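You operate a simulated robot arm through the tools that you are given. There is no shell and no other tool. Be economical: measure what you need, move in short steps, check, and stop when the job is done.

Carry out the task below with a simulated two-armed robot. There is one attempt and no reset: what you move stays moved.

## Task
Test the grey probe in the field unit port: GOOD goes to stand hole C, LOW into the black crate.
Fine: Switch on, set the dial to its colour, press TEST once. Leave the crate and TILE alone.

It is judged by the outcome, as a careful person would: the job done as asked, and still so three seconds after it is handed in. It fails if anything else is knocked over, pushed out of place, dropped, spilled or broken.

## Robot
Two 7-joint arms with fingered hands on one trunk, on a base that drives. Base frame: it is fixed to the floor where the robot stands at the start and does not move with it; the origin is under the middle of the robot, x ahead of it, y to its left, z up. Lengths are in cm, angles in degrees, forces in N, time in s.
The left shoulder is at the start at [7, 16.2, 140.1], the right one opposite. With the tool pointing down near the work surface each hand reaches from about 10 to 72 cm from the robot's upright axis, wherever it stands, measured 20 degrees to its own side. Places, roughly: black crate [75, -100, 75]; field unit dial [70, -10, 130]; field unit screen [70, -10, 150]; field unit switch [70, 0, 140]; hole a of the probe stand [-50, 90, 80]; hole b of the probe stand [-40, 90, 80]; hole c of the probe stand [-30, 90, 80]; inside of the black crate [70, -110, 80]; test button of the field unit [70, -20, 130]; tile key of the base unit [70, -50, 80]. Payload 4 kg a hand.
The tool frame of a hand sits at the grasp point between the pads (the TCP): z along the fingers, y along the line on which they close. The tips reach 2.6 cm beyond it. The gripper opens to 13.2 cm. The gripper's body begins 7.3 cm behind the TCP. The gripper is a hand of 4 fingers: y runs from the thumb to the fingers, the wrist lies at [0, 0, -22.4] in the tool frame.
Orientation is told as [roll, pitch, yaw] about the base's x, y, z axes, in that order, counted from this pose: with the fingers straight down and closing along the base's y, the tool's x points along the base's -x, its y along +y and its z along -z.

## Interface
- The arms move only by the tool jog_arm. It takes "left_moves", "right_moves" or both (then of equal length, played together; a hand with none holds still); each is a list of rows, each a list of 6 numbers: the shift along the base's x, y, z in cm, then the turn, a rotation vector about the base's x, y, z in degrees. In form: [[dx, dy, dz, ax, ay, az], ...]. A call has 1 to 12 rows; each row shifts and turns the commanded pose from where the row before left it. A row lasts 0.2 s, in which the tool goes at most 5 cm and 8.6 degrees; a call with a longer step from one row to the next is refused whole. A pose out of reach is approached as far as the arm can. The call stops where the force on the tool passes 40 N (or 10 N more than at its start, if that is more) or the arm is blocked; 0.2 s more then pass. In this call time passes only in rows, and 0.2 s behind the last. The reply holds the time, the measured pose of the TCP, the force on the tool along the base axes, the opening and the grip force, in the units named above and with some noise, with the torque about the TCP (base axes, N m) and any sound that the robot's microphone picked up, and new pictures: "views" is both (left out), scene, wrist or none (wrist: the cameras of the hands that moved).
- Cameras (640 x 400 px; columns grow to the right, rows downward): "scene" is now at [14.31, 0.92, 164.81]; the picture's right is [0.10, -0.99, 0.00], its down [-0.39, -0.04, -0.92] and it looks along [0.92, 0.10, -0.39] (base axes); focal length 266 px, centre (320, 200). "left" rides on the left gripper at [-7.3, 0.6, -9.4] in its tool frame; the picture's right is [-0.08, -1.00, 0.00], its down [0.78, -0.06, -0.62] and it looks along [0.62, -0.05, 0.79] (tool axes); focal length 230 px, centre (320, 200). "right" rides on the right gripper at [7.3, 0.6, -9.4] in its tool frame; the picture's right is [-0.08, 1.00, 0.00], its down [-0.79, -0.06, -0.62] and it looks along [-0.61, -0.05, 0.79] (tool axes); focal length 230 px, centre (320, 200). There is no depth. A picture from a camera that has moved, and an enlarged one, comes with that camera's place and axes in the base frame and with its lens.
- move_column(by): slides the trunk up (or, below 0, down) by that many cm; the arms and the scene camera ride with it, the base frame stays. It gives what a move gives, with no picture.
- drive_base(legs): drives the robot by 1 to 6 legs, each [ahead, left, turn to the left] in cm, cm and degrees, along the robot's own axes; the way and the turn of a leg run together, so that a leg with both is an arc; at most 150 cm and 180 degrees a leg. The arms and the cameras ride along, it lands a little off, and it stops where it bumps. It gives what a move gives, and a new picture of the scene camera.
- curl_fingers(finger1, finger2, finger3, thumb_bend, hand): sets how far each is bent, from 0 (flat) to 1 (curled in); at 0.3 the hand is open as for a grip, at 0.7 the pads meet at the TCP. One left out holds its place. A second passes; each finger stops where it meets its share of the squeeze, and holds until it gets a number again. It is the only way to open and close the hand. It gives what a move gives, with no picture; readings hold the bend of each and the force on the fingers (four entries, about 0 where the hand has none), thumb and palm.
- head_to(pan, tilt): turns the head with the scene camera to pan (to the left, within 86 degrees either way) and tilt (down, from -29 to 69), counted from straight ahead of the robot. It gives what a move gives, and a new picture of the scene camera.
- zoom(camera, box): a new picture of the part [left, top, right, bottom] of that camera's present view, enlarged. It takes no simulated time.
- hand_in(): hands the job in; it is judged then, once.

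Work in short steps. Places have to be worked out from the pictures, the camera data and where the tool is seen: move nearer, look again, correct. Check each grasp and each placing, and mend what went wrong. You have 120 turns and 260 pictures in all, those below and enlarged ones among them. Open the grippers and draw the arms clear of the work before you hand the job in, unless the task says otherwise; then end with one line.

The tools are called after "Request:" as name(argument=value, ...) on one line, values as JSON. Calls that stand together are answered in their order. jog_arm: Moves the arms, as the interface text tells. Its arguments: {"type":"object","properties":{"left_moves":{"type":"array"},"right_moves":{"type":"array"},"views":{"type":"string","enum":["both","scene","wrist","none"]}},"required":[]} The other tools are called the same way: move_column (by) slides the trunk up or down; curl_fingers (finger1, finger2, finger3, thumb_bend, hand) moves the fingers one by one; drive_base (legs) drives the base; head_to (pan, tilt) turns the head that bears the scene camera; zoom (camera, box) takes an enlarged picture of a part of a camera's view; hand_in () hands the job in.

At the start:

```text
t: 0.0
left_tool_pos: [54.17, 29.86, 147.43]
left_tcp_rot: [0.1, -0.1, 0.0]
left_force: [-0.7, 0.2, 0.4]
left_torque: [0.05, 0.0, 0.0]
left_grip_width: 13.16
left_gripper_force: 0.1
left_shape: jaw
left_bend: [0.3, 0.3, 0.3, 0.3]
left_finger forces: [0.0, 0.1, 0.0, 0.0, 0.0, 0.0]
right_tool_pos: [45.86, -15.49, 150.32]
right_tcp_rot: [0.0, 0.1, 0.0]
right_force: [0.0, -1.2, 0.8]
right_torque: [0.02, 0.03, 0.01]
right_grip_width: 13.2
right_gripper_force: 0.1
right_shape: jaw
right_bend: [0.3, 0.3, 0.3, 0.3]
right_finger forces: [0.0, 0.0, 0.1, 0.1, 0.0, 0.0]
trunk travel left (down, up): [-88.1, 5.9]
robot x, y, heading: [0.05, 0.13, -0.0]
head pan, tilt: [6.0, 22.9]
```

scene: 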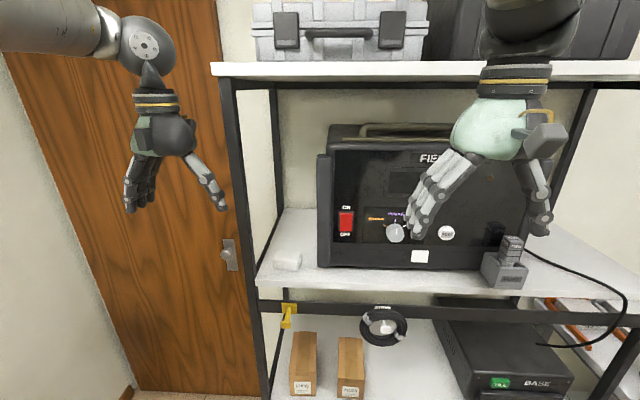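
right: 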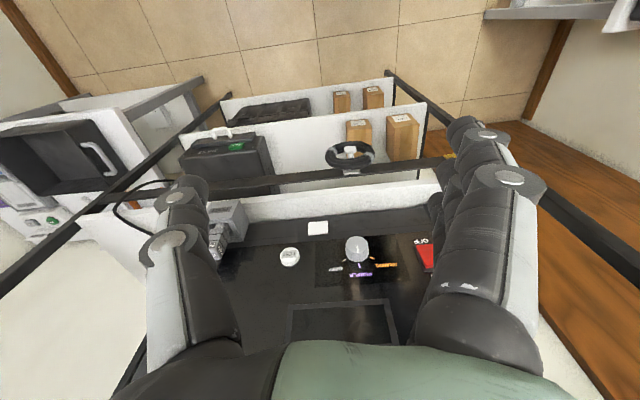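
left: 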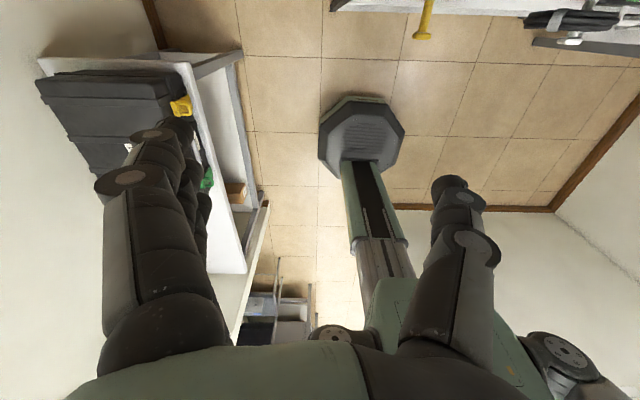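

The field unit is on the shelf straight ahead, partly hidden by the right hand. I'll zoom in on its panel and then look around for the grey probe.

Request:
zoom(camera="scene", box=[310, 110, 570, 300])

Request:
zoom(camera="right", box=[180, 180, 460, 355])

Request:
head_to(pan=80, tilt=35)

Request:
head_to(pan=-50, tilt=35)

```text
2.11 times, centred on (440, 205) of scene
camera zoom: at [14.31, 0.92, 164.81], right [0.1, -0.99, 0.0], down [-0.39, -0.04, -0.92], along [0.92, 0.1, -0.39], focal length 560 px, centre (67, 190)
```

zoom: 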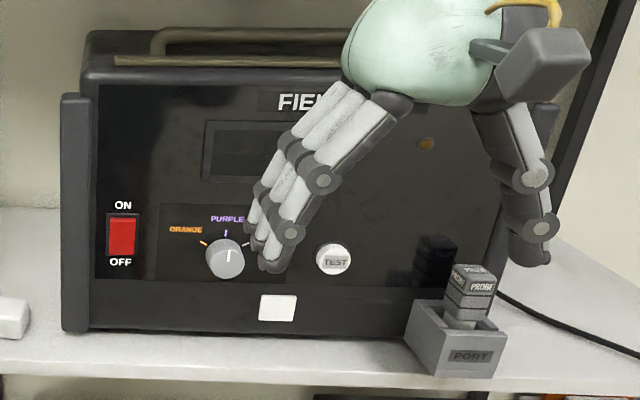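

```text
2.29 times, centred on (320, 268) of right
camera zoom: at [38.69, -14.82, 159.78], right [0.08, 1.0, 0.0], down [0.79, -0.06, 0.62], along [0.61, -0.05, -0.79], focal length 526 px, centre (320, 46)
```

zoom: 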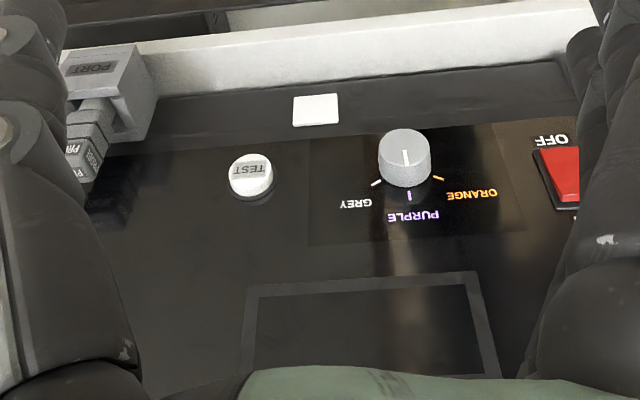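

```text
t: 1.5
left_tool_pos: [54.3, 29.81, 147.46]
left_tcp_rot: [0.0, -0.2, 0.0]
left_force: [0.1, 0.4, -0.1]
left_torque: [0.02, -0.03, 0.01]
left_grip_width: 13.18
left_gripper_force: 0.1
left_shape: jaw
left_bend: [0.3, 0.3, 0.3, 0.3]
left_finger forces: [0.1, 0.1, 0.0, 0.0, 0.0, 0.0]
right_tool_pos: [45.79, -15.41, 150.24]
right_tcp_rot: [-0.1, 0.0, -0.1]
right_force: [-0.2, -0.6, -0.2]
right_torque: [0.01, 0.0, 0.03]
right_grip_width: 13.17
right_gripper_force: 0.0
right_shape: jaw
right_bend: [0.3, 0.3, 0.3, 0.3]
right_finger forces: [0.0, 0.0, 0.1, 0.1, 0.0, 0.0]
trunk travel left (down, up): [-88.1, 5.9]
robot x, y, heading: [0.14, 0.14, -0.0]
head pan, tilt: [80.0, 35.0]
camera scene: at [6.64, 8.64, 162.91], right [0.98, -0.17, 0.0], down [-0.1, -0.56, -0.82], along [0.14, 0.81, -0.57], focal length 266 px, centre (320, 200)
```

scene: 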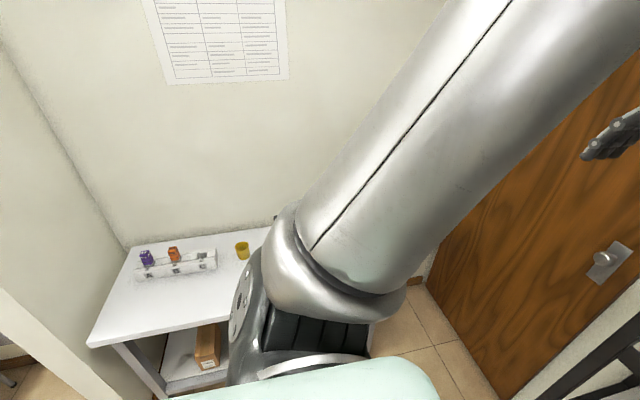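

```text
t: 3.6
left_tool_pos: [54.3, 29.81, 147.42]
left_tcp_rot: [0.1, -0.2, 0.0]
left_force: [0.6, 0.5, -0.1]
left_torque: [0.0, 0.0, 0.01]
left_grip_width: 13.2
left_gripper_force: 0.1
left_shape: jaw
left_bend: [0.3, 0.3, 0.3, 0.3]
left_finger forces: [0.1, 0.0, 0.1, 0.0, 0.0, 0.0]
right_tool_pos: [45.96, -15.44, 150.26]
right_tcp_rot: [0.1, 0.0, 0.0]
right_force: [0.1, 0.2, 0.9]
right_torque: [-0.01, -0.03, -0.03]
right_grip_width: 13.17
right_gripper_force: 0.1
right_shape: jaw
right_bend: [0.3, 0.3, 0.3, 0.3]
right_finger forces: [0.0, 0.0, 0.0, 0.0, 0.0, 0.0]
trunk travel left (down, up): [-88.1, 5.9]
robot x, y, heading: [0.02, -0.27, 0.1]
head pan, tilt: [-50.0, 35.0]
camera scene: at [10.77, -6.78, 162.9], right [-0.77, -0.64, 0.0], down [-0.37, 0.44, -0.82], along [0.53, -0.63, -0.57], focal length 266 px, centre (320, 200)
```

scene: 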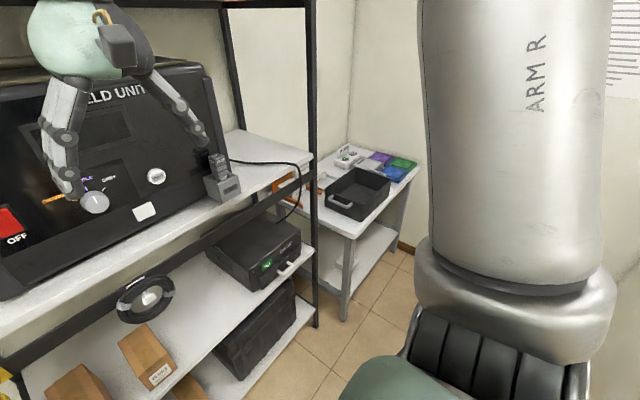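

The probe is already seated in the port, and the stand's A and B holes hold the purple and orange ones. By triangulation the dial front is near [71, -10.7, 132]. I'll turn the right hand to point forward and a little to the right, so the panel can be seen.

Request:
jog_arm(right_moves=[[0.5, -0.8, -1, 0, -8.5, 0], [0.5, -0.8, -1, 0, -8.5, 0], [0.5, -0.8, -1, 0, -8.5, 0], [0.5, -0.8, -1, 0, -8.5, 0], [0.5, -0.8, -1, 0, -8.5, 0], [0.5, -0.8, -1, 0, -8.5, 0], [0.5, -0.8, -1, 0, -8.5, 0], [0.5, -0.8, -1, 0, -8.5, 0], [0.5, -0.8, -1, 0, -8.5, 0], [0.5, -0.8, -1, 0, -8.5, 0], [0, 0, 0, 0, -5, 0]], views="wrist")

Request:
head_to(pan=0, tilt=25)

```text
t: 6.0
left_tool_pos: [54.29, 29.57, 147.56]
left_tcp_rot: [0.1, -0.2, 0.0]
left_force: [0.7, -0.6, 0.0]
left_torque: [0.04, 0.02, -0.03]
left_grip_width: 13.18
left_gripper_force: 0.0
left_shape: jaw
left_bend: [0.3, 0.3, 0.3, 0.3]
left_finger forces: [0.0, 0.0, 0.0, 0.0, 0.1, 0.0]
right_tool_pos: [56.63, -23.4, 142.47]
right_tcp_rot: [-0.6, -87.7, 0.4]
right_force: [-0.4, -0.5, -0.5]
right_torque: [0.0, -0.03, 0.03]
right_grip_width: 13.17
right_gripper_force: 0.1
right_shape: jaw
right_bend: [0.3, 0.3, 0.3, 0.3]
right_finger forces: [0.0, 0.1, 0.0, 0.1, 0.0, 0.0]
right hand out of reach, approached as far as the arm can: row 8, 9, 10
trunk travel left (down, up): [-88.1, 5.9]
robot x, y, heading: [0.3, 0.13, -0.1]
head pan, tilt: [-50.0, 35.0]
camera right: at [47.07, -22.79, 135.73], right [0.01, 1.0, 0.08], down [-0.58, -0.06, 0.81], along [0.81, -0.05, 0.58], focal length 230 px, centre (320, 200)
```

right: 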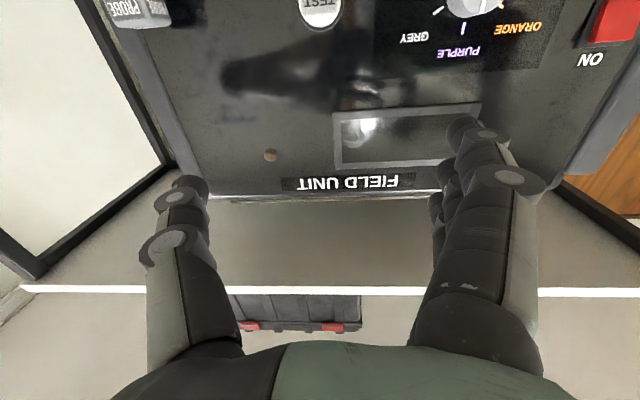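

```text
t: 7.2
left_tool_pos: [54.2, 29.82, 147.57]
left_tcp_rot: [0.1, -0.2, 0.0]
left_force: [-1.1, -0.4, 0.2]
left_torque: [-0.02, -0.01, -0.02]
left_grip_width: 13.18
left_gripper_force: 0.1
left_shape: jaw
left_bend: [0.3, 0.3, 0.3, 0.3]
left_finger forces: [0.1, 0.0, 0.1, 0.1, 0.0, 0.0]
right_tool_pos: [56.62, -23.25, 142.54]
right_tcp_rot: [-0.3, -87.6, 0.4]
right_force: [-1.3, -0.5, -0.1]
right_torque: [0.01, 0.01, 0.01]
right_grip_width: 13.21
right_gripper_force: 0.2
right_shape: jaw
right_bend: [0.3, 0.3, 0.3, 0.3]
right_finger forces: [0.0, 0.0, 0.0, 0.0, 0.0, 0.0]
trunk travel left (down, up): [-88.1, 5.9]
robot x, y, heading: [0.33, 0.38, 0.1]
head pan, tilt: [0.0, 25.0]
camera scene: at [14.31, -0.11, 164.48], right [0.0, -1.0, 0.0], down [-0.42, 0.0, -0.91], along [0.91, 0.0, -0.42], focal length 266 px, centre (320, 200)
```

scene: 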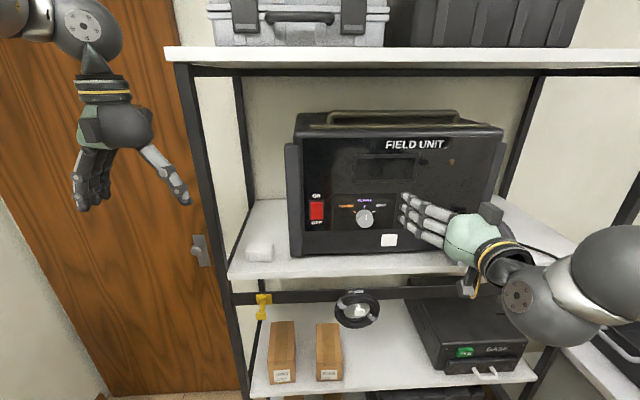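

The hand is now horizontal. I'll zoom in on the panel to read the switch and dial markings.

Request:
zoom(camera="scene", box=[290, 130, 450, 250])

Request:
zoom(camera="right", box=[60, 0, 640, 200])

```text
3.33 times, centred on (370, 190) of scene
camera zoom: at [14.31, -0.11, 164.48], right [0.0, -1.0, 0.0], down [-0.42, 0.0, -0.91], along [0.91, 0.0, -0.42], focal length 888 px, centre (153, 233)
```

zoom: 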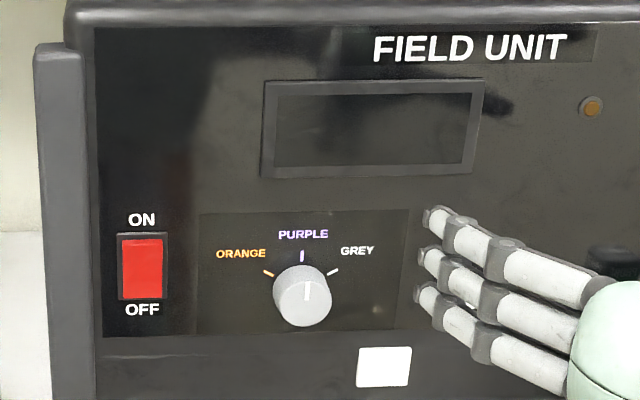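

```text
1.10 times, centred on (350, 100) of right
camera zoom: at [47.07, -22.6, 135.72], right [0.0, 1.0, 0.08], down [-0.58, -0.06, 0.81], along [0.81, -0.05, 0.58], focal length 254 px, centre (287, 310)
```

zoom: 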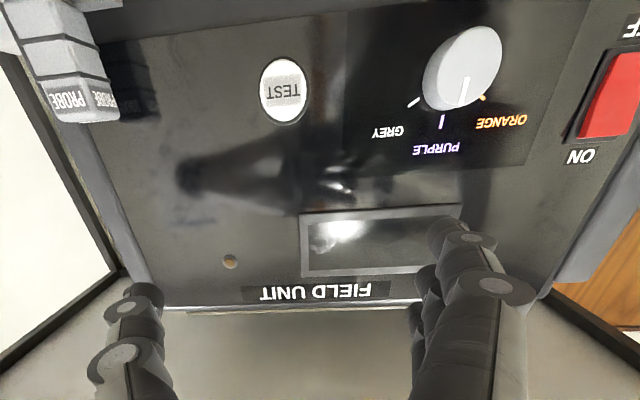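

Estimates: dial face centre [69.7, -10.6, 133.5] with radius about 2.1, upper part of the rocker [71.5, 0.7, 136.6], TEST [71, -22.5, 133.6]. I'll shape the right hand into a single pointing finger and see where its tip is.

Request:
curl_fingers(hand="right", finger1=0.5, finger2=1, finger3=1, thumb_bend=1)

Request:
zoom(camera="scene", box=[340, 160, 540, 285])

Request:
zoom(camera="right", box=[0, 0, 640, 400])

```text
t: 8.2
left_tool_pos: [54.14, 29.82, 147.55]
left_tcp_rot: [0.1, -0.2, 0.1]
left_force: [0.8, -0.3, 0.6]
left_torque: [-0.01, -0.01, 0.01]
left_grip_width: 13.14
left_gripper_force: 0.1
left_shape: jaw
left_bend: [0.3, 0.3, 0.3, 0.3]
left_finger forces: [0.0, 0.1, 0.0, 0.1, 0.0, 0.0]
right_tool_pos: [56.62, -23.16, 142.55]
right_tcp_rot: [-0.9, -87.4, 0.8]
right_force: [-0.2, 0.5, -0.4]
right_torque: [-0.03, 0.0, -0.01]
right_grip_width: 3.77
right_gripper_force: 0.1
right_shape: fingers
right_bend: [0.5, 0.93, 1.0, 1.0]
right_finger forces: [0.1, 0.0, 0.1, 0.0, 0.0, 0.1]
trunk travel left (down, up): [-88.1, 5.9]
robot x, y, heading: [0.16, -0.07, -0.0]
head pan, tilt: [0.0, 25.0]
```

```text
3.20 times, centred on (440, 222) of scene
camera zoom: at [14.32, -0.03, 164.48], right [0.0, -1.0, 0.0], down [-0.42, 0.0, -0.91], along [0.91, 0.0, -0.42], focal length 852 px, centre (-64, 128)
```

zoom: 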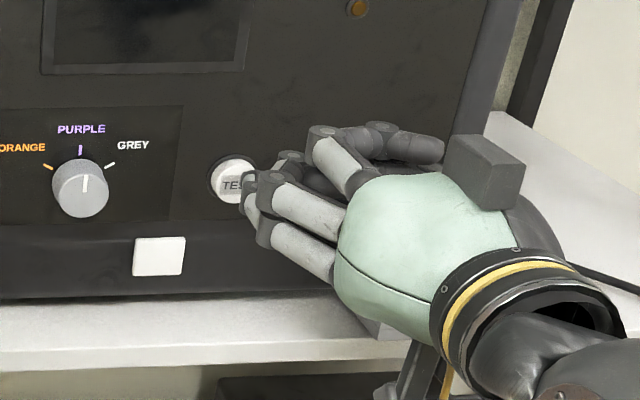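

```text
1.00 times, centred on (320, 200) of right (not enlarged: the box is as wide or as high as the picture)
camera zoom: at [47.08, -22.54, 135.71], right [0.0, 1.0, 0.08], down [-0.58, -0.06, 0.81], along [0.81, -0.05, 0.58], focal length 230 px, centre (320, 200)
```

zoom: 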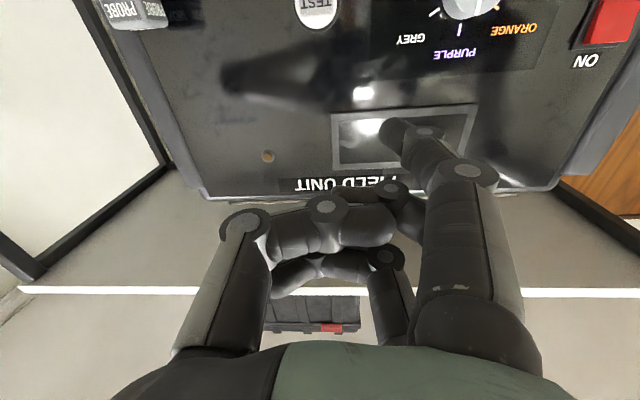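

The pointing tip of finger 1 is about [+3.2, +4.1, -2.5] from the TCP. I'll move it to face the top half of the rocker and check the alignment.

Request:
jog_arm(right_moves=[[0.5, 4, -0.6, 0, 0, 0], [0.5, 4, -0.6, 0, 0, 0], [0.5, 4, -0.7, 0, 0, 0], [0.5, 4, -0.7, 0, 0, 0], [0.5, 3.8, -0.6, 0, 0, 0]])

Request:
zoom(camera="scene", box=[270, 160, 430, 260])

```text
t: 9.3
left_tool_pos: [54.26, 29.86, 147.61]
left_tcp_rot: [0.1, -0.3, -0.1]
left_force: [-0.1, -0.5, -0.2]
left_torque: [0.0, -0.01, 0.05]
left_grip_width: 13.19
left_gripper_force: 0.0
left_shape: jaw
left_bend: [0.3, 0.3, 0.3, 0.3]
left_finger forces: [0.0, 0.0, 0.0, 0.1, 0.1, 0.0]
right_tool_pos: [56.65, -22.21, 142.36]
right_tcp_rot: [-63.8, -90.0, 63.9]
right_force: [0.0, 0.9, 0.1]
right_torque: [0.02, -0.02, -0.01]
right_grip_width: 3.82
right_gripper_force: 0.1
right_shape: fingers
right_bend: [0.5, 0.94, 1.0, 1.0]
right_finger forces: [0.1, 0.0, 0.0, 0.0, 0.0, 0.1]
right hand out of reach, approached as far as the arm can: row 1, 2, 3, 4, 5
trunk travel left (down, up): [-88.1, 5.9]
robot x, y, heading: [-0.03, -0.24, 0.1]
head pan, tilt: [0.0, 25.0]
camera scene: at [14.3, -0.06, 164.48], right [0.0, -1.0, 0.0], down [-0.42, 0.0, -0.91], along [0.91, 0.0, -0.42], focal length 266 px, centre (320, 200)
camera right: at [47.46, -21.56, 135.11], right [0.0, 1.0, 0.08], down [-0.62, -0.06, 0.79], along [0.79, -0.05, 0.61], focal length 230 px, centre (320, 200)
```

scene: 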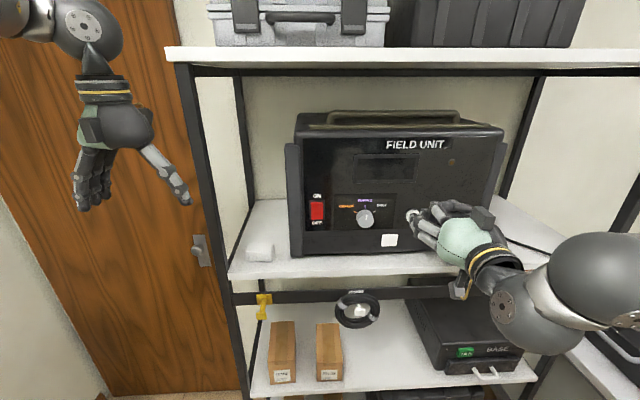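
right: 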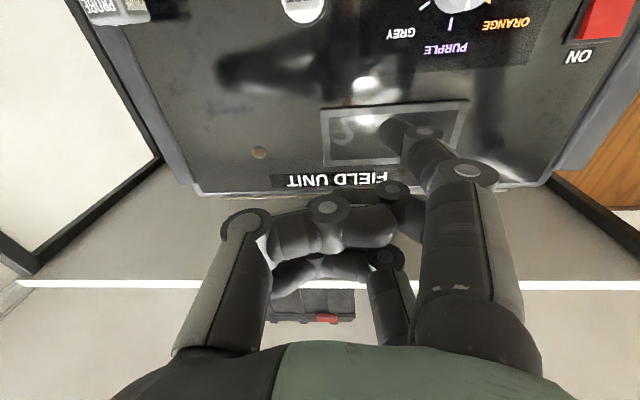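

```text
4.00 times, centred on (350, 210) of scene
camera zoom: at [14.3, -0.06, 164.48], right [0.0, -1.0, 0.0], down [-0.42, 0.0, -0.91], along [0.91, 0.0, -0.42], focal length 1065 px, centre (200, 160)
```

zoom: 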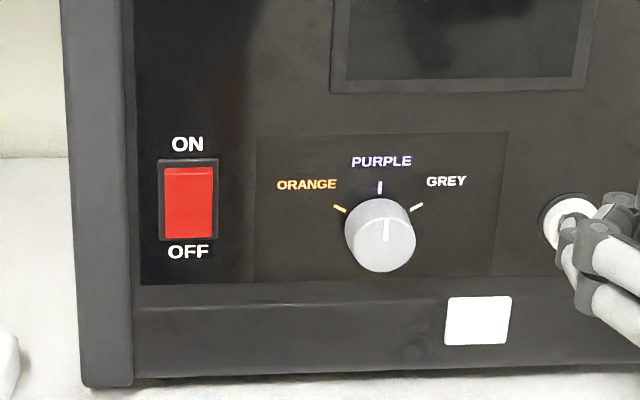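

The arm is too folded to reach there, since it's too close to the shoulder. I'll back the base off about 18 cm and shift left about 12 cm for better posture.

Request:
drive_base(legs=[[-18, 0, 0], [0, 12, 0]])

Request:
jog_arm(right_moves=[[2, 1, 0, 0, 0, 0], [2, 1, 0, 0, 0, 0]])

```text
t: 11.7
left_tool_pos: [36.25, 41.12, 147.65]
left_tcp_rot: [0.4, -0.2, -0.1]
left_force: [-0.1, -0.1, 0.4]
left_torque: [0.07, -0.01, -0.01]
left_grip_width: 13.18
left_gripper_force: 0.1
left_shape: jaw
left_bend: [0.3, 0.3, 0.3, 0.3]
left_finger forces: [0.0, 0.0, 0.1, 0.1, 0.1, 0.0]
right_tool_pos: [38.76, -11.0, 142.25]
right_tcp_rot: [91.2, -89.9, -91.3]
right_force: [-0.1, 0.4, -0.6]
right_torque: [0.01, -0.01, 0.04]
right_grip_width: 3.81
right_gripper_force: 0.1
right_shape: fingers
right_bend: [0.5, 0.94, 1.0, 1.0]
right_finger forces: [0.1, 0.0, 0.1, 0.1, 0.1, 0.1]
trunk travel left (down, up): [-88.1, 5.9]
robot x, y, heading: [-17.6, 12.07, 0.1]
head pan, tilt: [0.0, 25.0]
camera scene: at [-3.65, 11.16, 164.49], right [0.0, -1.0, 0.0], down [-0.42, 0.0, -0.91], along [0.91, 0.0, -0.42], focal length 266 px, centre (320, 200)
```

scene: 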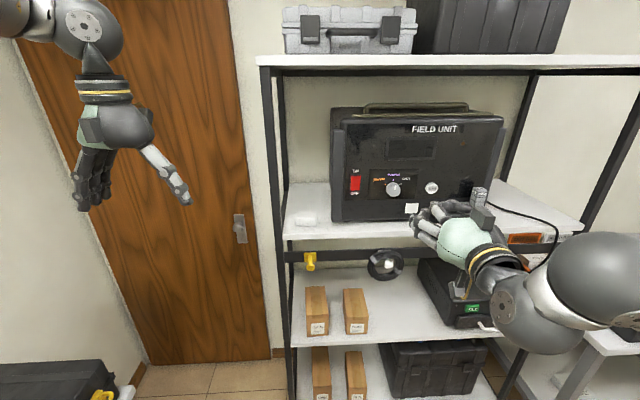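

```text
t: 12.3
left_tool_pos: [36.55, 41.07, 147.53]
left_tcp_rot: [0.3, -0.1, -0.1]
left_force: [0.6, -0.2, -0.1]
left_torque: [0.03, 0.0, 0.04]
left_grip_width: 13.18
left_gripper_force: 0.1
left_shape: jaw
left_bend: [0.3, 0.3, 0.3, 0.3]
left_finger forces: [0.1, 0.0, 0.0, 0.0, 0.0, 0.1]
right_tool_pos: [43.01, -8.97, 142.19]
right_tcp_rot: [51.6, -89.9, -51.7]
right_force: [0.0, 0.5, -0.1]
right_torque: [0.01, -0.02, 0.05]
right_grip_width: 3.83
right_gripper_force: 0.0
right_shape: fingers
right_bend: [0.5, 0.94, 1.0, 1.0]
right_finger forces: [0.1, 0.0, 0.0, 0.0, 0.0, 0.0]
trunk travel left (down, up): [-88.1, 5.9]
robot x, y, heading: [-17.81, 11.95, 0.0]
head pan, tilt: [0.0, 25.0]
camera scene: at [-3.44, 11.26, 164.47], right [0.0, -1.0, 0.0], down [-0.42, 0.0, -0.91], along [0.91, 0.0, -0.42], focal length 266 px, centre (320, 200)
camera right: at [33.75, -8.27, 134.97], right [0.0, 1.0, 0.08], down [-0.62, -0.06, 0.79], along [0.79, -0.05, 0.61], focal length 230 px, centre (320, 200)
```

scene: 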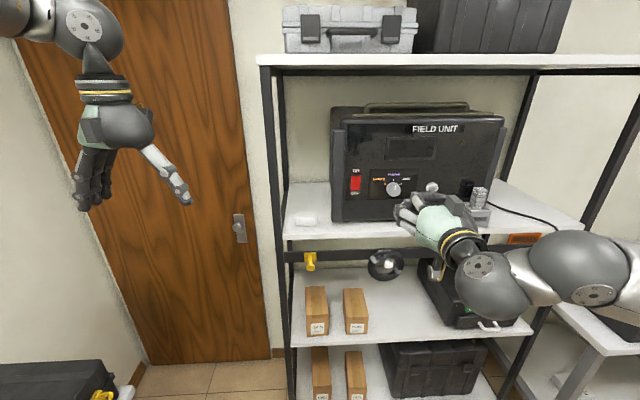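
right: 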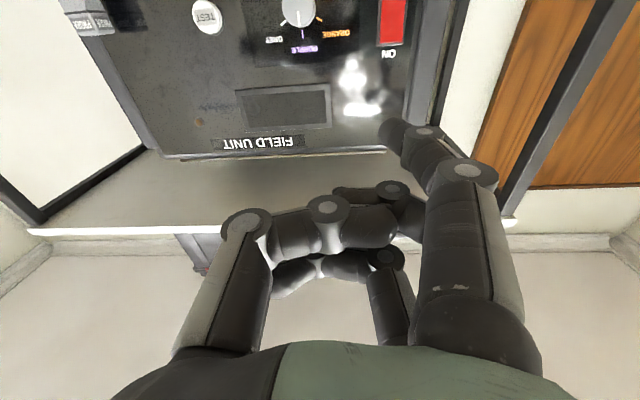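

The motion works now. The wrist view confirms the ON half near [71.5, 1.0, 136.5], so I'll approach to about 5 cm short of it.

Request:
jog_arm(right_moves=[[3.5, 1.2, -0.6, 0, 0, 0], [3.5, 1.2, -0.6, 0, 0, 0], [3.5, 1.2, -0.6, 0, 0, 0], [3.5, 1.2, -0.6, 0, 0, 0], [3.5, 1, -0.6, 0, 0, 0], [2, 0, 0, 0, 0, 0]])

Request:
zoom(camera="scene", box=[320, 140, 480, 240])

```text
t: 13.7
left_tool_pos: [36.42, 41.51, 147.49]
left_tcp_rot: [0.0, -0.2, 0.0]
left_force: [0.5, -0.8, 0.9]
left_torque: [-0.03, 0.02, 0.02]
left_grip_width: 13.19
left_gripper_force: 0.0
left_shape: jaw
left_bend: [0.3, 0.3, 0.3, 0.3]
left_finger forces: [0.0, 0.0, 0.0, 0.0, 0.1, 0.0]
right_tool_pos: [62.43, -2.58, 139.23]
right_tcp_rot: [-63.6, -89.9, 63.7]
right_force: [0.2, 0.4, 0.3]
right_torque: [-0.01, 0.04, 0.04]
right_grip_width: 3.83
right_gripper_force: 0.0
right_shape: fingers
right_bend: [0.5, 0.94, 1.0, 1.0]
right_finger forces: [0.0, 0.0, 0.0, 0.0, 0.1, 0.1]
trunk travel left (down, up): [-88.1, 5.9]
robot x, y, heading: [-18.02, 11.77, 0.2]
head pan, tilt: [0.0, 25.0]
camera scene: at [-3.52, 11.73, 164.47], right [0.0, -1.0, 0.0], down [-0.42, 0.0, -0.91], along [0.91, 0.0, -0.42], focal length 266 px, centre (320, 200)
camera right: at [53.11, -2.0, 131.96], right [0.0, 1.0, 0.08], down [-0.62, -0.06, 0.79], along [0.79, -0.05, 0.61], focal length 230 px, centre (320, 200)
```

scene: 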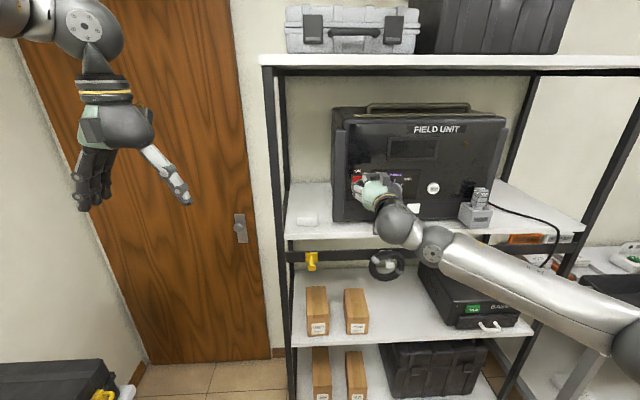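
right: 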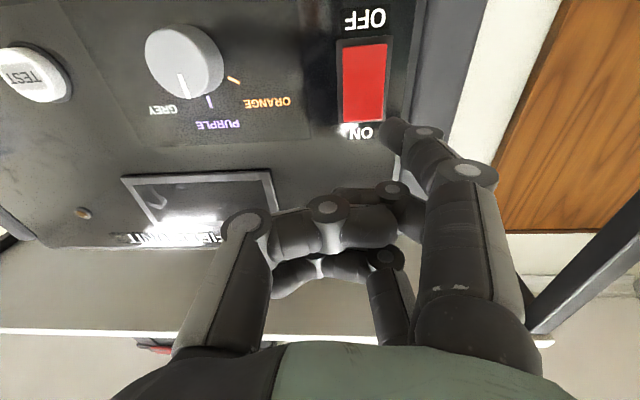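

```text
4.00 times, centred on (400, 190) of scene
camera zoom: at [-3.52, 11.73, 164.47], right [0.0, -1.0, 0.0], down [-0.42, 0.0, -0.91], along [0.91, 0.0, -0.42], focal length 1065 px, centre (0, 240)
```

zoom: 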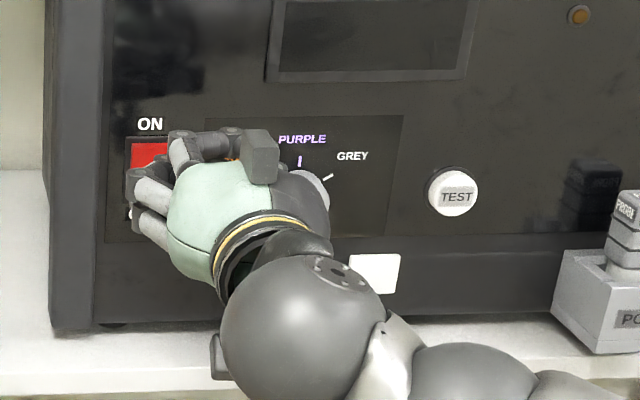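

The tip is aligned with the ON half at about [65.6, 1.5, 137.0]. I'll push forward in small rows.

Request:
jog_arm(right_moves=[[1, -0.4, 0.2, 0, 0, 0], [1, 0, 0, 0, 0, 0], [1, 0, 0, 0, 0, 0], [1, 0, 0, 0, 0, 0], [0.7, 0, 0, 0, 0, 0], [0.5, 0, 0, 0, 0, 0], [0.5, 0, 0, 0, 0, 0]])

```text
t: 15.3
left_tool_pos: [35.39, 41.56, 147.86]
left_tcp_rot: [0.2, -0.7, -0.1]
left_force: [-0.4, -0.5, -0.3]
left_torque: [-0.01, -0.01, 0.02]
left_grip_width: 13.19
left_gripper_force: 0.1
left_shape: jaw
left_bend: [0.3, 0.3, 0.3, 0.3]
left_finger forces: [0.0, 0.0, 0.0, 0.1, 0.1, 0.1]
right_tool_pos: [66.99, -2.93, 140.05]
right_tcp_rot: [-174.0, -89.7, 174.3]
right_force: [-35.9, -1.6, -0.9]
right_torque: [-0.08, 0.98, 1.51]
right_grip_width: 3.66
right_gripper_force: 18.3
right_shape: fingers
right_bend: [0.58, 0.94, 1.0, 1.0]
right_finger forces: [35.6, 0.0, 0.0, 0.1, 0.0, 0.0]
trunk travel left (down, up): [-88.1, 5.9]
robot x, y, heading: [-17.88, 11.88, 0.0]
head pan, tilt: [0.0, 25.0]
camera scene: at [-4.72, 11.69, 164.58], right [0.0, -1.0, 0.0], down [-0.42, 0.0, -0.91], along [0.91, 0.0, -0.42], focal length 266 px, centre (320, 200)
camera right: at [57.77, -2.38, 132.85], right [0.0, 1.0, 0.08], down [-0.62, -0.06, 0.78], along [0.78, -0.05, 0.62], focal length 230 px, centre (320, 200)
```

scene: 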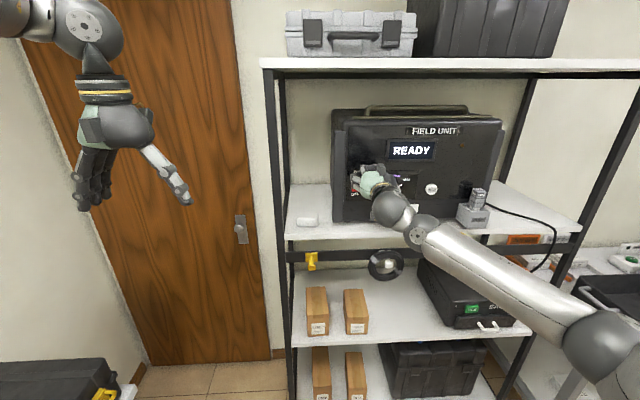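
right: 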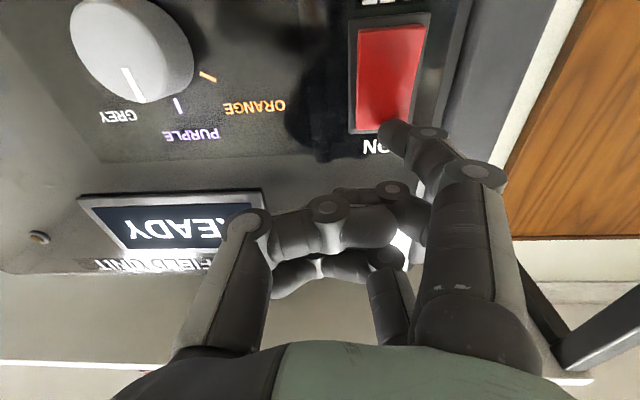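

The screen shows READY, so the unit is on. I'll back off, open the hand for the dial, and line up in front of it.

Request:
jog_arm(right_moves=[[-3.5, 0, 0, 0, 0, 0], [-4, 0, 0, 0, 0, 0], [-2, -2.5, -2, 0, 0, 0], [0, -2.6, -2.2, 0, 0, 0], [0, -2.6, -2.2, 0, 0, 0]], views="none")

Request:
curl_fingers(hand="right", finger1=0.4, finger2=0.4, finger3=0.4, thumb_bend=0.4)

Request:
jog_arm(right_moves=[[0.3, 0, 0, 0, 0, 0]])

Request:
zoom(camera="scene", box=[320, 120, 480, 220])

```text
t: 16.5
left_tool_pos: [36.29, 41.59, 147.57]
left_tcp_rot: [0.0, -0.2, -0.1]
left_force: [-0.1, -0.2, 1.4]
left_torque: [0.0, -0.02, -0.01]
left_grip_width: 13.17
left_gripper_force: 0.0
left_shape: jaw
left_bend: [0.3, 0.3, 0.3, 0.3]
left_finger forces: [0.1, 0.0, 0.1, 0.0, 0.0, 0.0]
right_tool_pos: [58.43, -10.88, 133.17]
right_tcp_rot: [-167.7, -89.9, 167.6]
right_force: [-0.2, -0.3, -0.4]
right_torque: [0.0, 0.05, 0.01]
right_grip_width: 3.83
right_gripper_force: 0.0
right_shape: fingers
right_bend: [0.5, 0.94, 1.0, 1.0]
right_finger forces: [0.1, 0.1, 0.1, 0.0, 0.0, 0.0]
trunk travel left (down, up): [-88.1, 5.9]
robot x, y, heading: [-18.1, 11.75, 0.0]
head pan, tilt: [0.0, 25.0]
```

```text
t: 17.5
left_tool_pos: [36.37, 41.5, 147.43]
left_tcp_rot: [0.1, -0.2, -0.2]
left_force: [0.0, -0.1, -0.9]
left_torque: [0.02, 0.02, -0.02]
left_grip_width: 13.18
left_gripper_force: 0.1
left_shape: jaw
left_bend: [0.3, 0.3, 0.3, 0.3]
left_finger forces: [0.1, 0.0, 0.0, 0.0, 0.0, 0.0]
right_tool_pos: [58.65, -10.96, 133.12]
right_tcp_rot: [-41.4, -89.9, 41.4]
right_force: [0.2, -0.2, 0.1]
right_torque: [0.0, -0.01, -0.01]
right_grip_width: 10.33
right_gripper_force: 0.0
right_shape: fingers
right_bend: [0.4, 0.4, 0.4, 0.4]
right_finger forces: [0.1, 0.0, 0.0, 0.0, 0.0, 0.0]
trunk travel left (down, up): [-88.1, 5.9]
robot x, y, heading: [-18.09, 11.89, 0.2]
head pan, tilt: [0.0, 25.0]
```

```text
t: 17.9
left_tool_pos: [36.25, 41.54, 147.44]
left_tcp_rot: [0.2, -0.2, -0.1]
left_force: [0.5, -0.5, 0.4]
left_torque: [-0.02, -0.01, 0.0]
left_grip_width: 13.17
left_gripper_force: 0.1
left_shape: jaw
left_bend: [0.3, 0.3, 0.3, 0.3]
left_finger forces: [0.0, 0.1, 0.0, 0.0, 0.0, 0.0]
right_tool_pos: [58.69, -10.87, 133.03]
right_tcp_rot: [-62.1, -90.0, 62.0]
right_force: [0.5, 0.3, 0.3]
right_torque: [0.0, -0.03, 0.0]
right_grip_width: 10.32
right_gripper_force: 0.1
right_shape: fingers
right_bend: [0.4, 0.4, 0.4, 0.4]
right_finger forces: [0.0, 0.0, 0.0, 0.1, 0.0, 0.0]
trunk travel left (down, up): [-88.1, 5.9]
robot x, y, heading: [-17.72, 11.88, 0.1]
head pan, tilt: [0.0, 25.0]
camera scene: at [-3.6, 11.73, 164.48], right [0.0, -1.0, 0.0], down [-0.42, 0.0, -0.91], along [0.91, 0.0, -0.42], focal length 266 px, centre (320, 200)
camera right: at [49.54, -10.2, 125.99], right [0.0, 1.0, 0.08], down [-0.62, -0.06, 0.79], along [0.79, -0.05, 0.61], focal length 230 px, centre (320, 200)
```

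scene: 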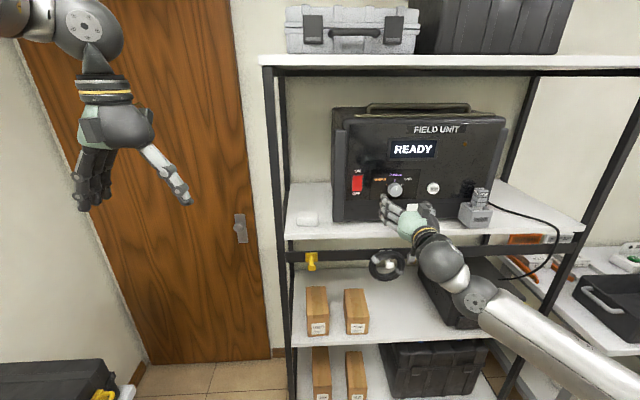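
right: 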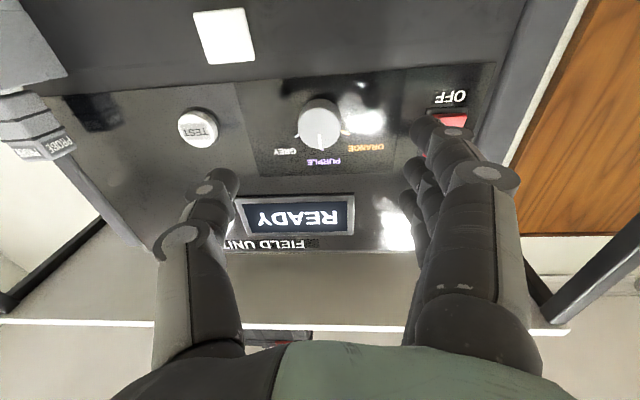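

```text
4.00 times, centred on (400, 170) of scene
camera zoom: at [-3.6, 11.73, 164.48], right [0.0, -1.0, 0.0], down [-0.42, 0.0, -0.91], along [0.91, 0.0, -0.42], focal length 1065 px, centre (0, 320)
```

zoom: 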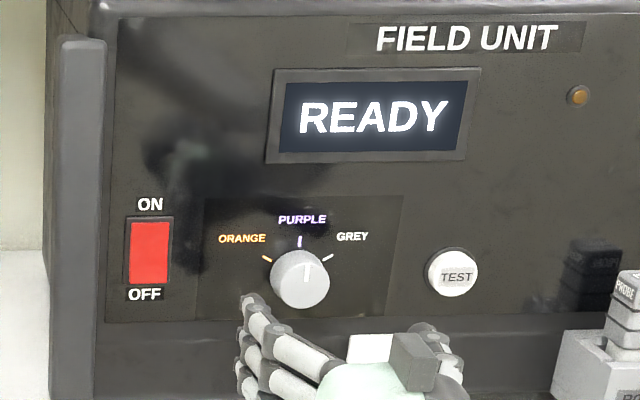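

The hand is centred on the dial at y -10.8, z 133.1. I'll advance to just around the knob and check.

Request:
jog_arm(right_moves=[[2.5, 0, 0.1, 0, 0, 0], [2.5, 0, 0.1, 0, 0, 0], [2, 0, 0, 0, 0, 0], [1, 0, 0, 0, 0, 0], [0.7, 0, 0, 0, 0, 0]])

Request:
zoom(camera="scene", box=[320, 120, 480, 220])

```text
t: 19.1
left_tool_pos: [36.27, 41.59, 147.5]
left_tcp_rot: [0.1, -0.2, 0.0]
left_force: [-0.3, 0.8, 0.2]
left_torque: [-0.02, 0.04, -0.02]
left_grip_width: 13.2
left_gripper_force: 0.1
left_shape: jaw
left_bend: [0.3, 0.3, 0.3, 0.3]
left_finger forces: [0.0, 0.0, 0.0, 0.0, 0.1, 0.1]
right_tool_pos: [67.65, -10.76, 133.12]
right_tcp_rot: [-24.4, -90.0, 24.5]
right_force: [-0.4, 0.1, -0.4]
right_torque: [0.01, 0.02, -0.01]
right_grip_width: 10.32
right_gripper_force: 0.0
right_shape: fingers
right_bend: [0.4, 0.4, 0.4, 0.4]
right_finger forces: [0.1, 0.1, 0.1, 0.0, 0.0, 0.1]
trunk travel left (down, up): [-88.1, 5.9]
robot x, y, heading: [-17.94, 12.19, -0.1]
head pan, tilt: [0.0, 25.0]
camera scene: at [-3.53, 11.75, 164.48], right [0.0, -1.0, 0.0], down [-0.42, 0.0, -0.91], along [0.91, 0.0, -0.42], focal length 266 px, centre (320, 200)
camera right: at [58.34, -10.09, 126.06], right [0.0, 1.0, 0.08], down [-0.62, -0.06, 0.79], along [0.79, -0.05, 0.61], focal length 230 px, centre (320, 200)
```

scene: 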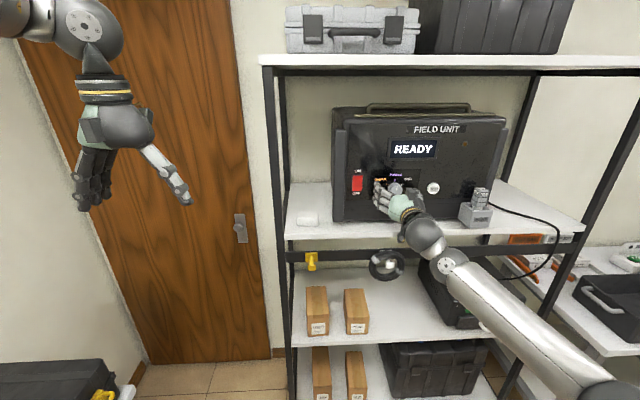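
right: 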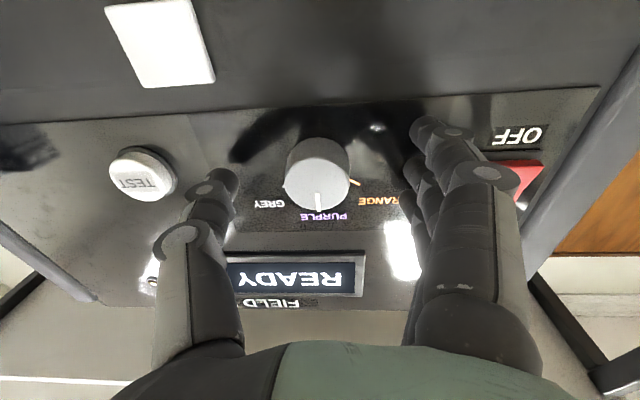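

```text
4.00 times, centred on (400, 170) of scene
camera zoom: at [-3.53, 11.75, 164.48], right [0.0, -1.0, 0.0], down [-0.42, 0.0, -0.91], along [0.91, 0.0, -0.42], focal length 1065 px, centre (0, 320)
```

zoom: 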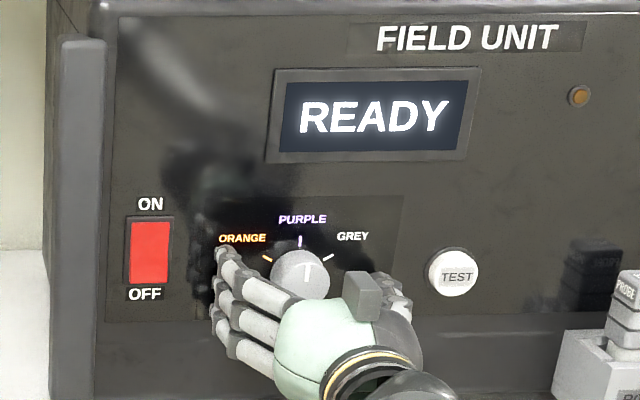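

No contact yet, and the knob sits centred between thumb and fingers. I'll advance about 1.2 cm more and close on it.

Request:
jog_arm(right_moves=[[0.6, 0, 0, 0, 0, 0], [0.6, 0, 0, 0, 0, 0]], views="none")

Request:
curl_fingers(hand="right", finger1=0.65, finger2=0.65, finger3=0.65, thumb_bend=0.65)

Request:
zoom(camera="right", box=[120, 60, 520, 310])

```text
t: 19.7
left_tool_pos: [35.94, 41.35, 147.86]
left_tcp_rot: [0.1, -0.4, -0.1]
left_force: [-0.3, -0.7, 0.5]
left_torque: [-0.01, 0.05, 0.02]
left_grip_width: 13.17
left_gripper_force: 0.0
left_shape: jaw
left_bend: [0.3, 0.3, 0.3, 0.3]
left_finger forces: [0.0, 0.0, 0.0, 0.1, 0.1, 0.1]
right_tool_pos: [68.34, -10.85, 133.51]
right_tcp_rot: [-162.0, -89.9, 162.0]
right_force: [-17.5, -3.3, -0.9]
right_torque: [-0.12, 0.14, 1.0]
right_grip_width: 10.4
right_gripper_force: 8.7
right_shape: fingers
right_bend: [0.4, 0.4, 0.4, 0.4]
right_finger forces: [7.3, 5.9, 4.2, 0.0, 0.0, 0.0]
trunk travel left (down, up): [-88.1, 5.9]
robot x, y, heading: [-18.19, 11.85, -0.2]
head pan, tilt: [0.0, 25.0]
```

```text
t: 20.7
left_tool_pos: [35.99, 41.58, 147.65]
left_tcp_rot: [0.1, -0.2, -0.1]
left_force: [-0.7, 0.4, -0.3]
left_torque: [-0.01, 0.02, 0.03]
left_grip_width: 13.15
left_gripper_force: 0.0
left_shape: jaw
left_bend: [0.3, 0.3, 0.3, 0.3]
left_finger forces: [0.1, 0.0, 0.0, 0.1, 0.1, 0.1]
right_tool_pos: [68.43, -10.86, 133.7]
right_tcp_rot: [174.2, -89.8, -174.2]
right_force: [-9.7, -1.5, 4.2]
right_torque: [0.01, -0.08, 0.2]
right_grip_width: 3.43
right_gripper_force: 10.3
right_shape: fingers
right_bend: [0.64, 0.63, 0.65, 0.62]
right_finger forces: [0.3, 13.2, 0.0, 0.2, 7.9, 0.0]
trunk travel left (down, up): [-88.1, 5.9]
robot x, y, heading: [-17.79, 11.46, -0.2]
head pan, tilt: [0.0, 25.0]
```

```text
1.60 times, centred on (320, 185) of right
camera zoom: at [59.2, -10.18, 126.39], right [0.0, 1.0, 0.08], down [-0.62, -0.06, 0.78], along [0.78, -0.05, 0.62], focal length 368 px, centre (320, 224)
```

zoom: 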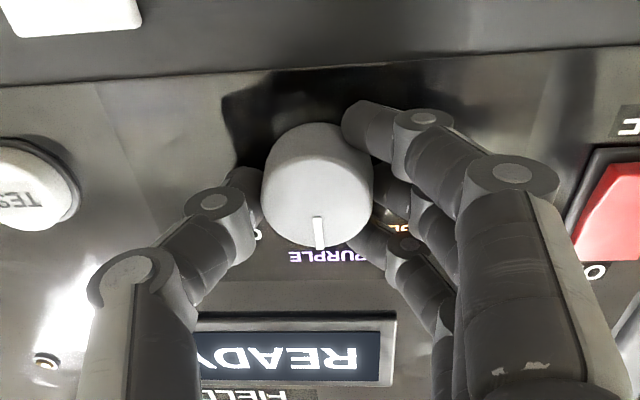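

The middle finger and thumb hold the knob. I'll tighten slightly and turn it clockwise (positive about x) by about 56°.

Request:
curl_fingers(hand="right", finger1=0.68, finger2=0.72, finger3=0.68, thumb_bend=0.72)

Request:
jog_arm(right_moves=[[-0.3, 0, 0, 8, 0, 0], [0, 0, 0, 8, 0, 0], [0, 0, 0, 8, 0, 0], [0, 0, 0, 8, 0, 0], [0, 0, 0, 8, 0, 0], [0, 0, 0, 8, 0, 0], [0, 0, 0, 8, 0, 0]])

Request:
zoom(camera="right", box=[120, 60, 520, 310])

```text
t: 21.7
left_tool_pos: [36.09, 41.28, 147.76]
left_tcp_rot: [0.1, -0.3, -0.1]
left_force: [0.5, 0.2, 0.6]
left_torque: [0.0, 0.01, 0.0]
left_grip_width: 13.21
left_gripper_force: 0.0
left_shape: jaw
left_bend: [0.3, 0.3, 0.3, 0.3]
left_finger forces: [0.0, 0.1, 0.1, 0.0, 0.0, 0.0]
right_tool_pos: [68.5, -10.94, 133.59]
right_tcp_rot: [163.8, -89.8, -163.8]
right_force: [-3.4, -5.5, 11.2]
right_torque: [-0.02, -0.21, -0.01]
right_grip_width: 3.15
right_gripper_force: 15.7
right_shape: fingers
right_bend: [0.66, 0.66, 0.68, 0.64]
right_finger forces: [2.0, 12.2, 0.2, 0.0, 17.2, 0.0]
trunk travel left (down, up): [-88.1, 5.9]
robot x, y, heading: [-17.7, 11.52, -0.1]
head pan, tilt: [0.0, 25.0]
```

```text
t: 23.3
left_tool_pos: [36.22, 41.26, 147.51]
left_tcp_rot: [0.2, -0.2, -0.2]
left_force: [-0.4, -0.8, 0.2]
left_torque: [0.02, 0.02, -0.03]
left_grip_width: 13.19
left_gripper_force: 0.0
left_shape: jaw
left_bend: [0.3, 0.3, 0.3, 0.3]
left_finger forces: [0.0, 0.1, 0.0, 0.1, 0.0, 0.0]
right_tool_pos: [68.35, -10.98, 133.17]
right_tcp_rot: [89.9, -33.8, -89.8]
right_force: [1.6, -8.8, 5.2]
right_torque: [0.03, -0.08, -0.16]
right_grip_width: 2.86
right_gripper_force: 13.8
right_shape: fingers
right_bend: [0.66, 0.63, 0.66, 0.66]
right_finger forces: [1.6, 9.4, 3.9, 0.0, 12.5, 0.0]
trunk travel left (down, up): [-88.1, 5.9]
robot x, y, heading: [-18.33, 11.35, -0.0]
head pan, tilt: [0.0, 25.0]
camera scene: at [-3.65, 11.48, 164.48], right [0.0, -1.0, 0.0], down [-0.42, 0.0, -0.91], along [0.91, 0.0, -0.42], focal length 266 px, centre (320, 200)
camera right: at [59.11, -4.55, 129.7], right [0.0, 0.49, 0.87], down [-0.62, -0.69, 0.39], along [0.79, -0.54, 0.3], focal length 230 px, centre (320, 200)
```

scene: 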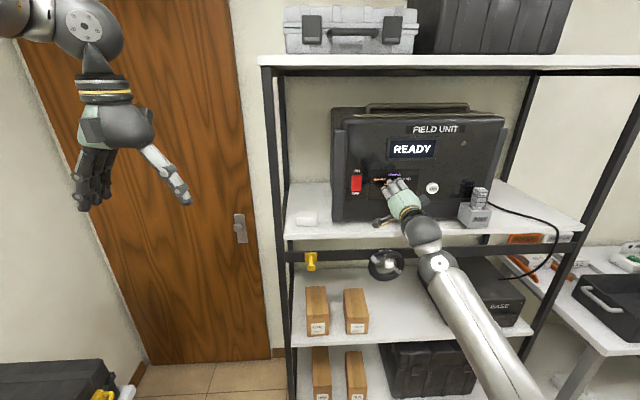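
right: 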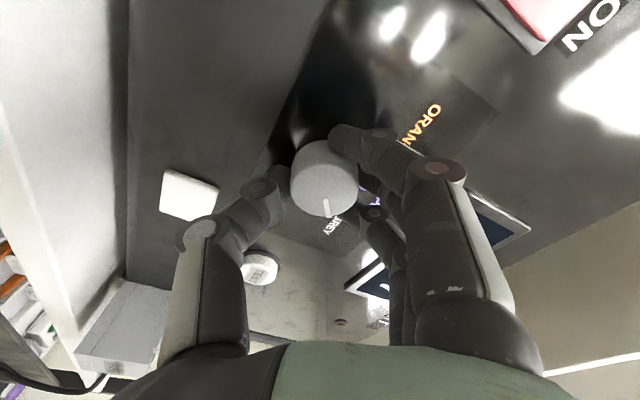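

```text
1.60 times, centred on (320, 185) of right
camera zoom: at [59.11, -4.55, 129.7], right [0.0, 0.49, 0.87], down [-0.62, -0.69, 0.39], along [0.79, -0.54, 0.3], focal length 368 px, centre (320, 224)
```

zoom: 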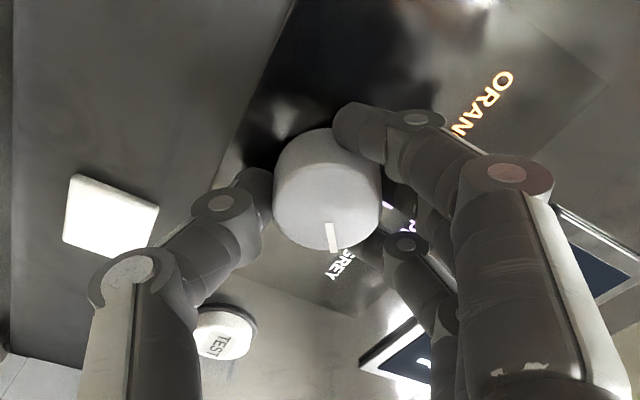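

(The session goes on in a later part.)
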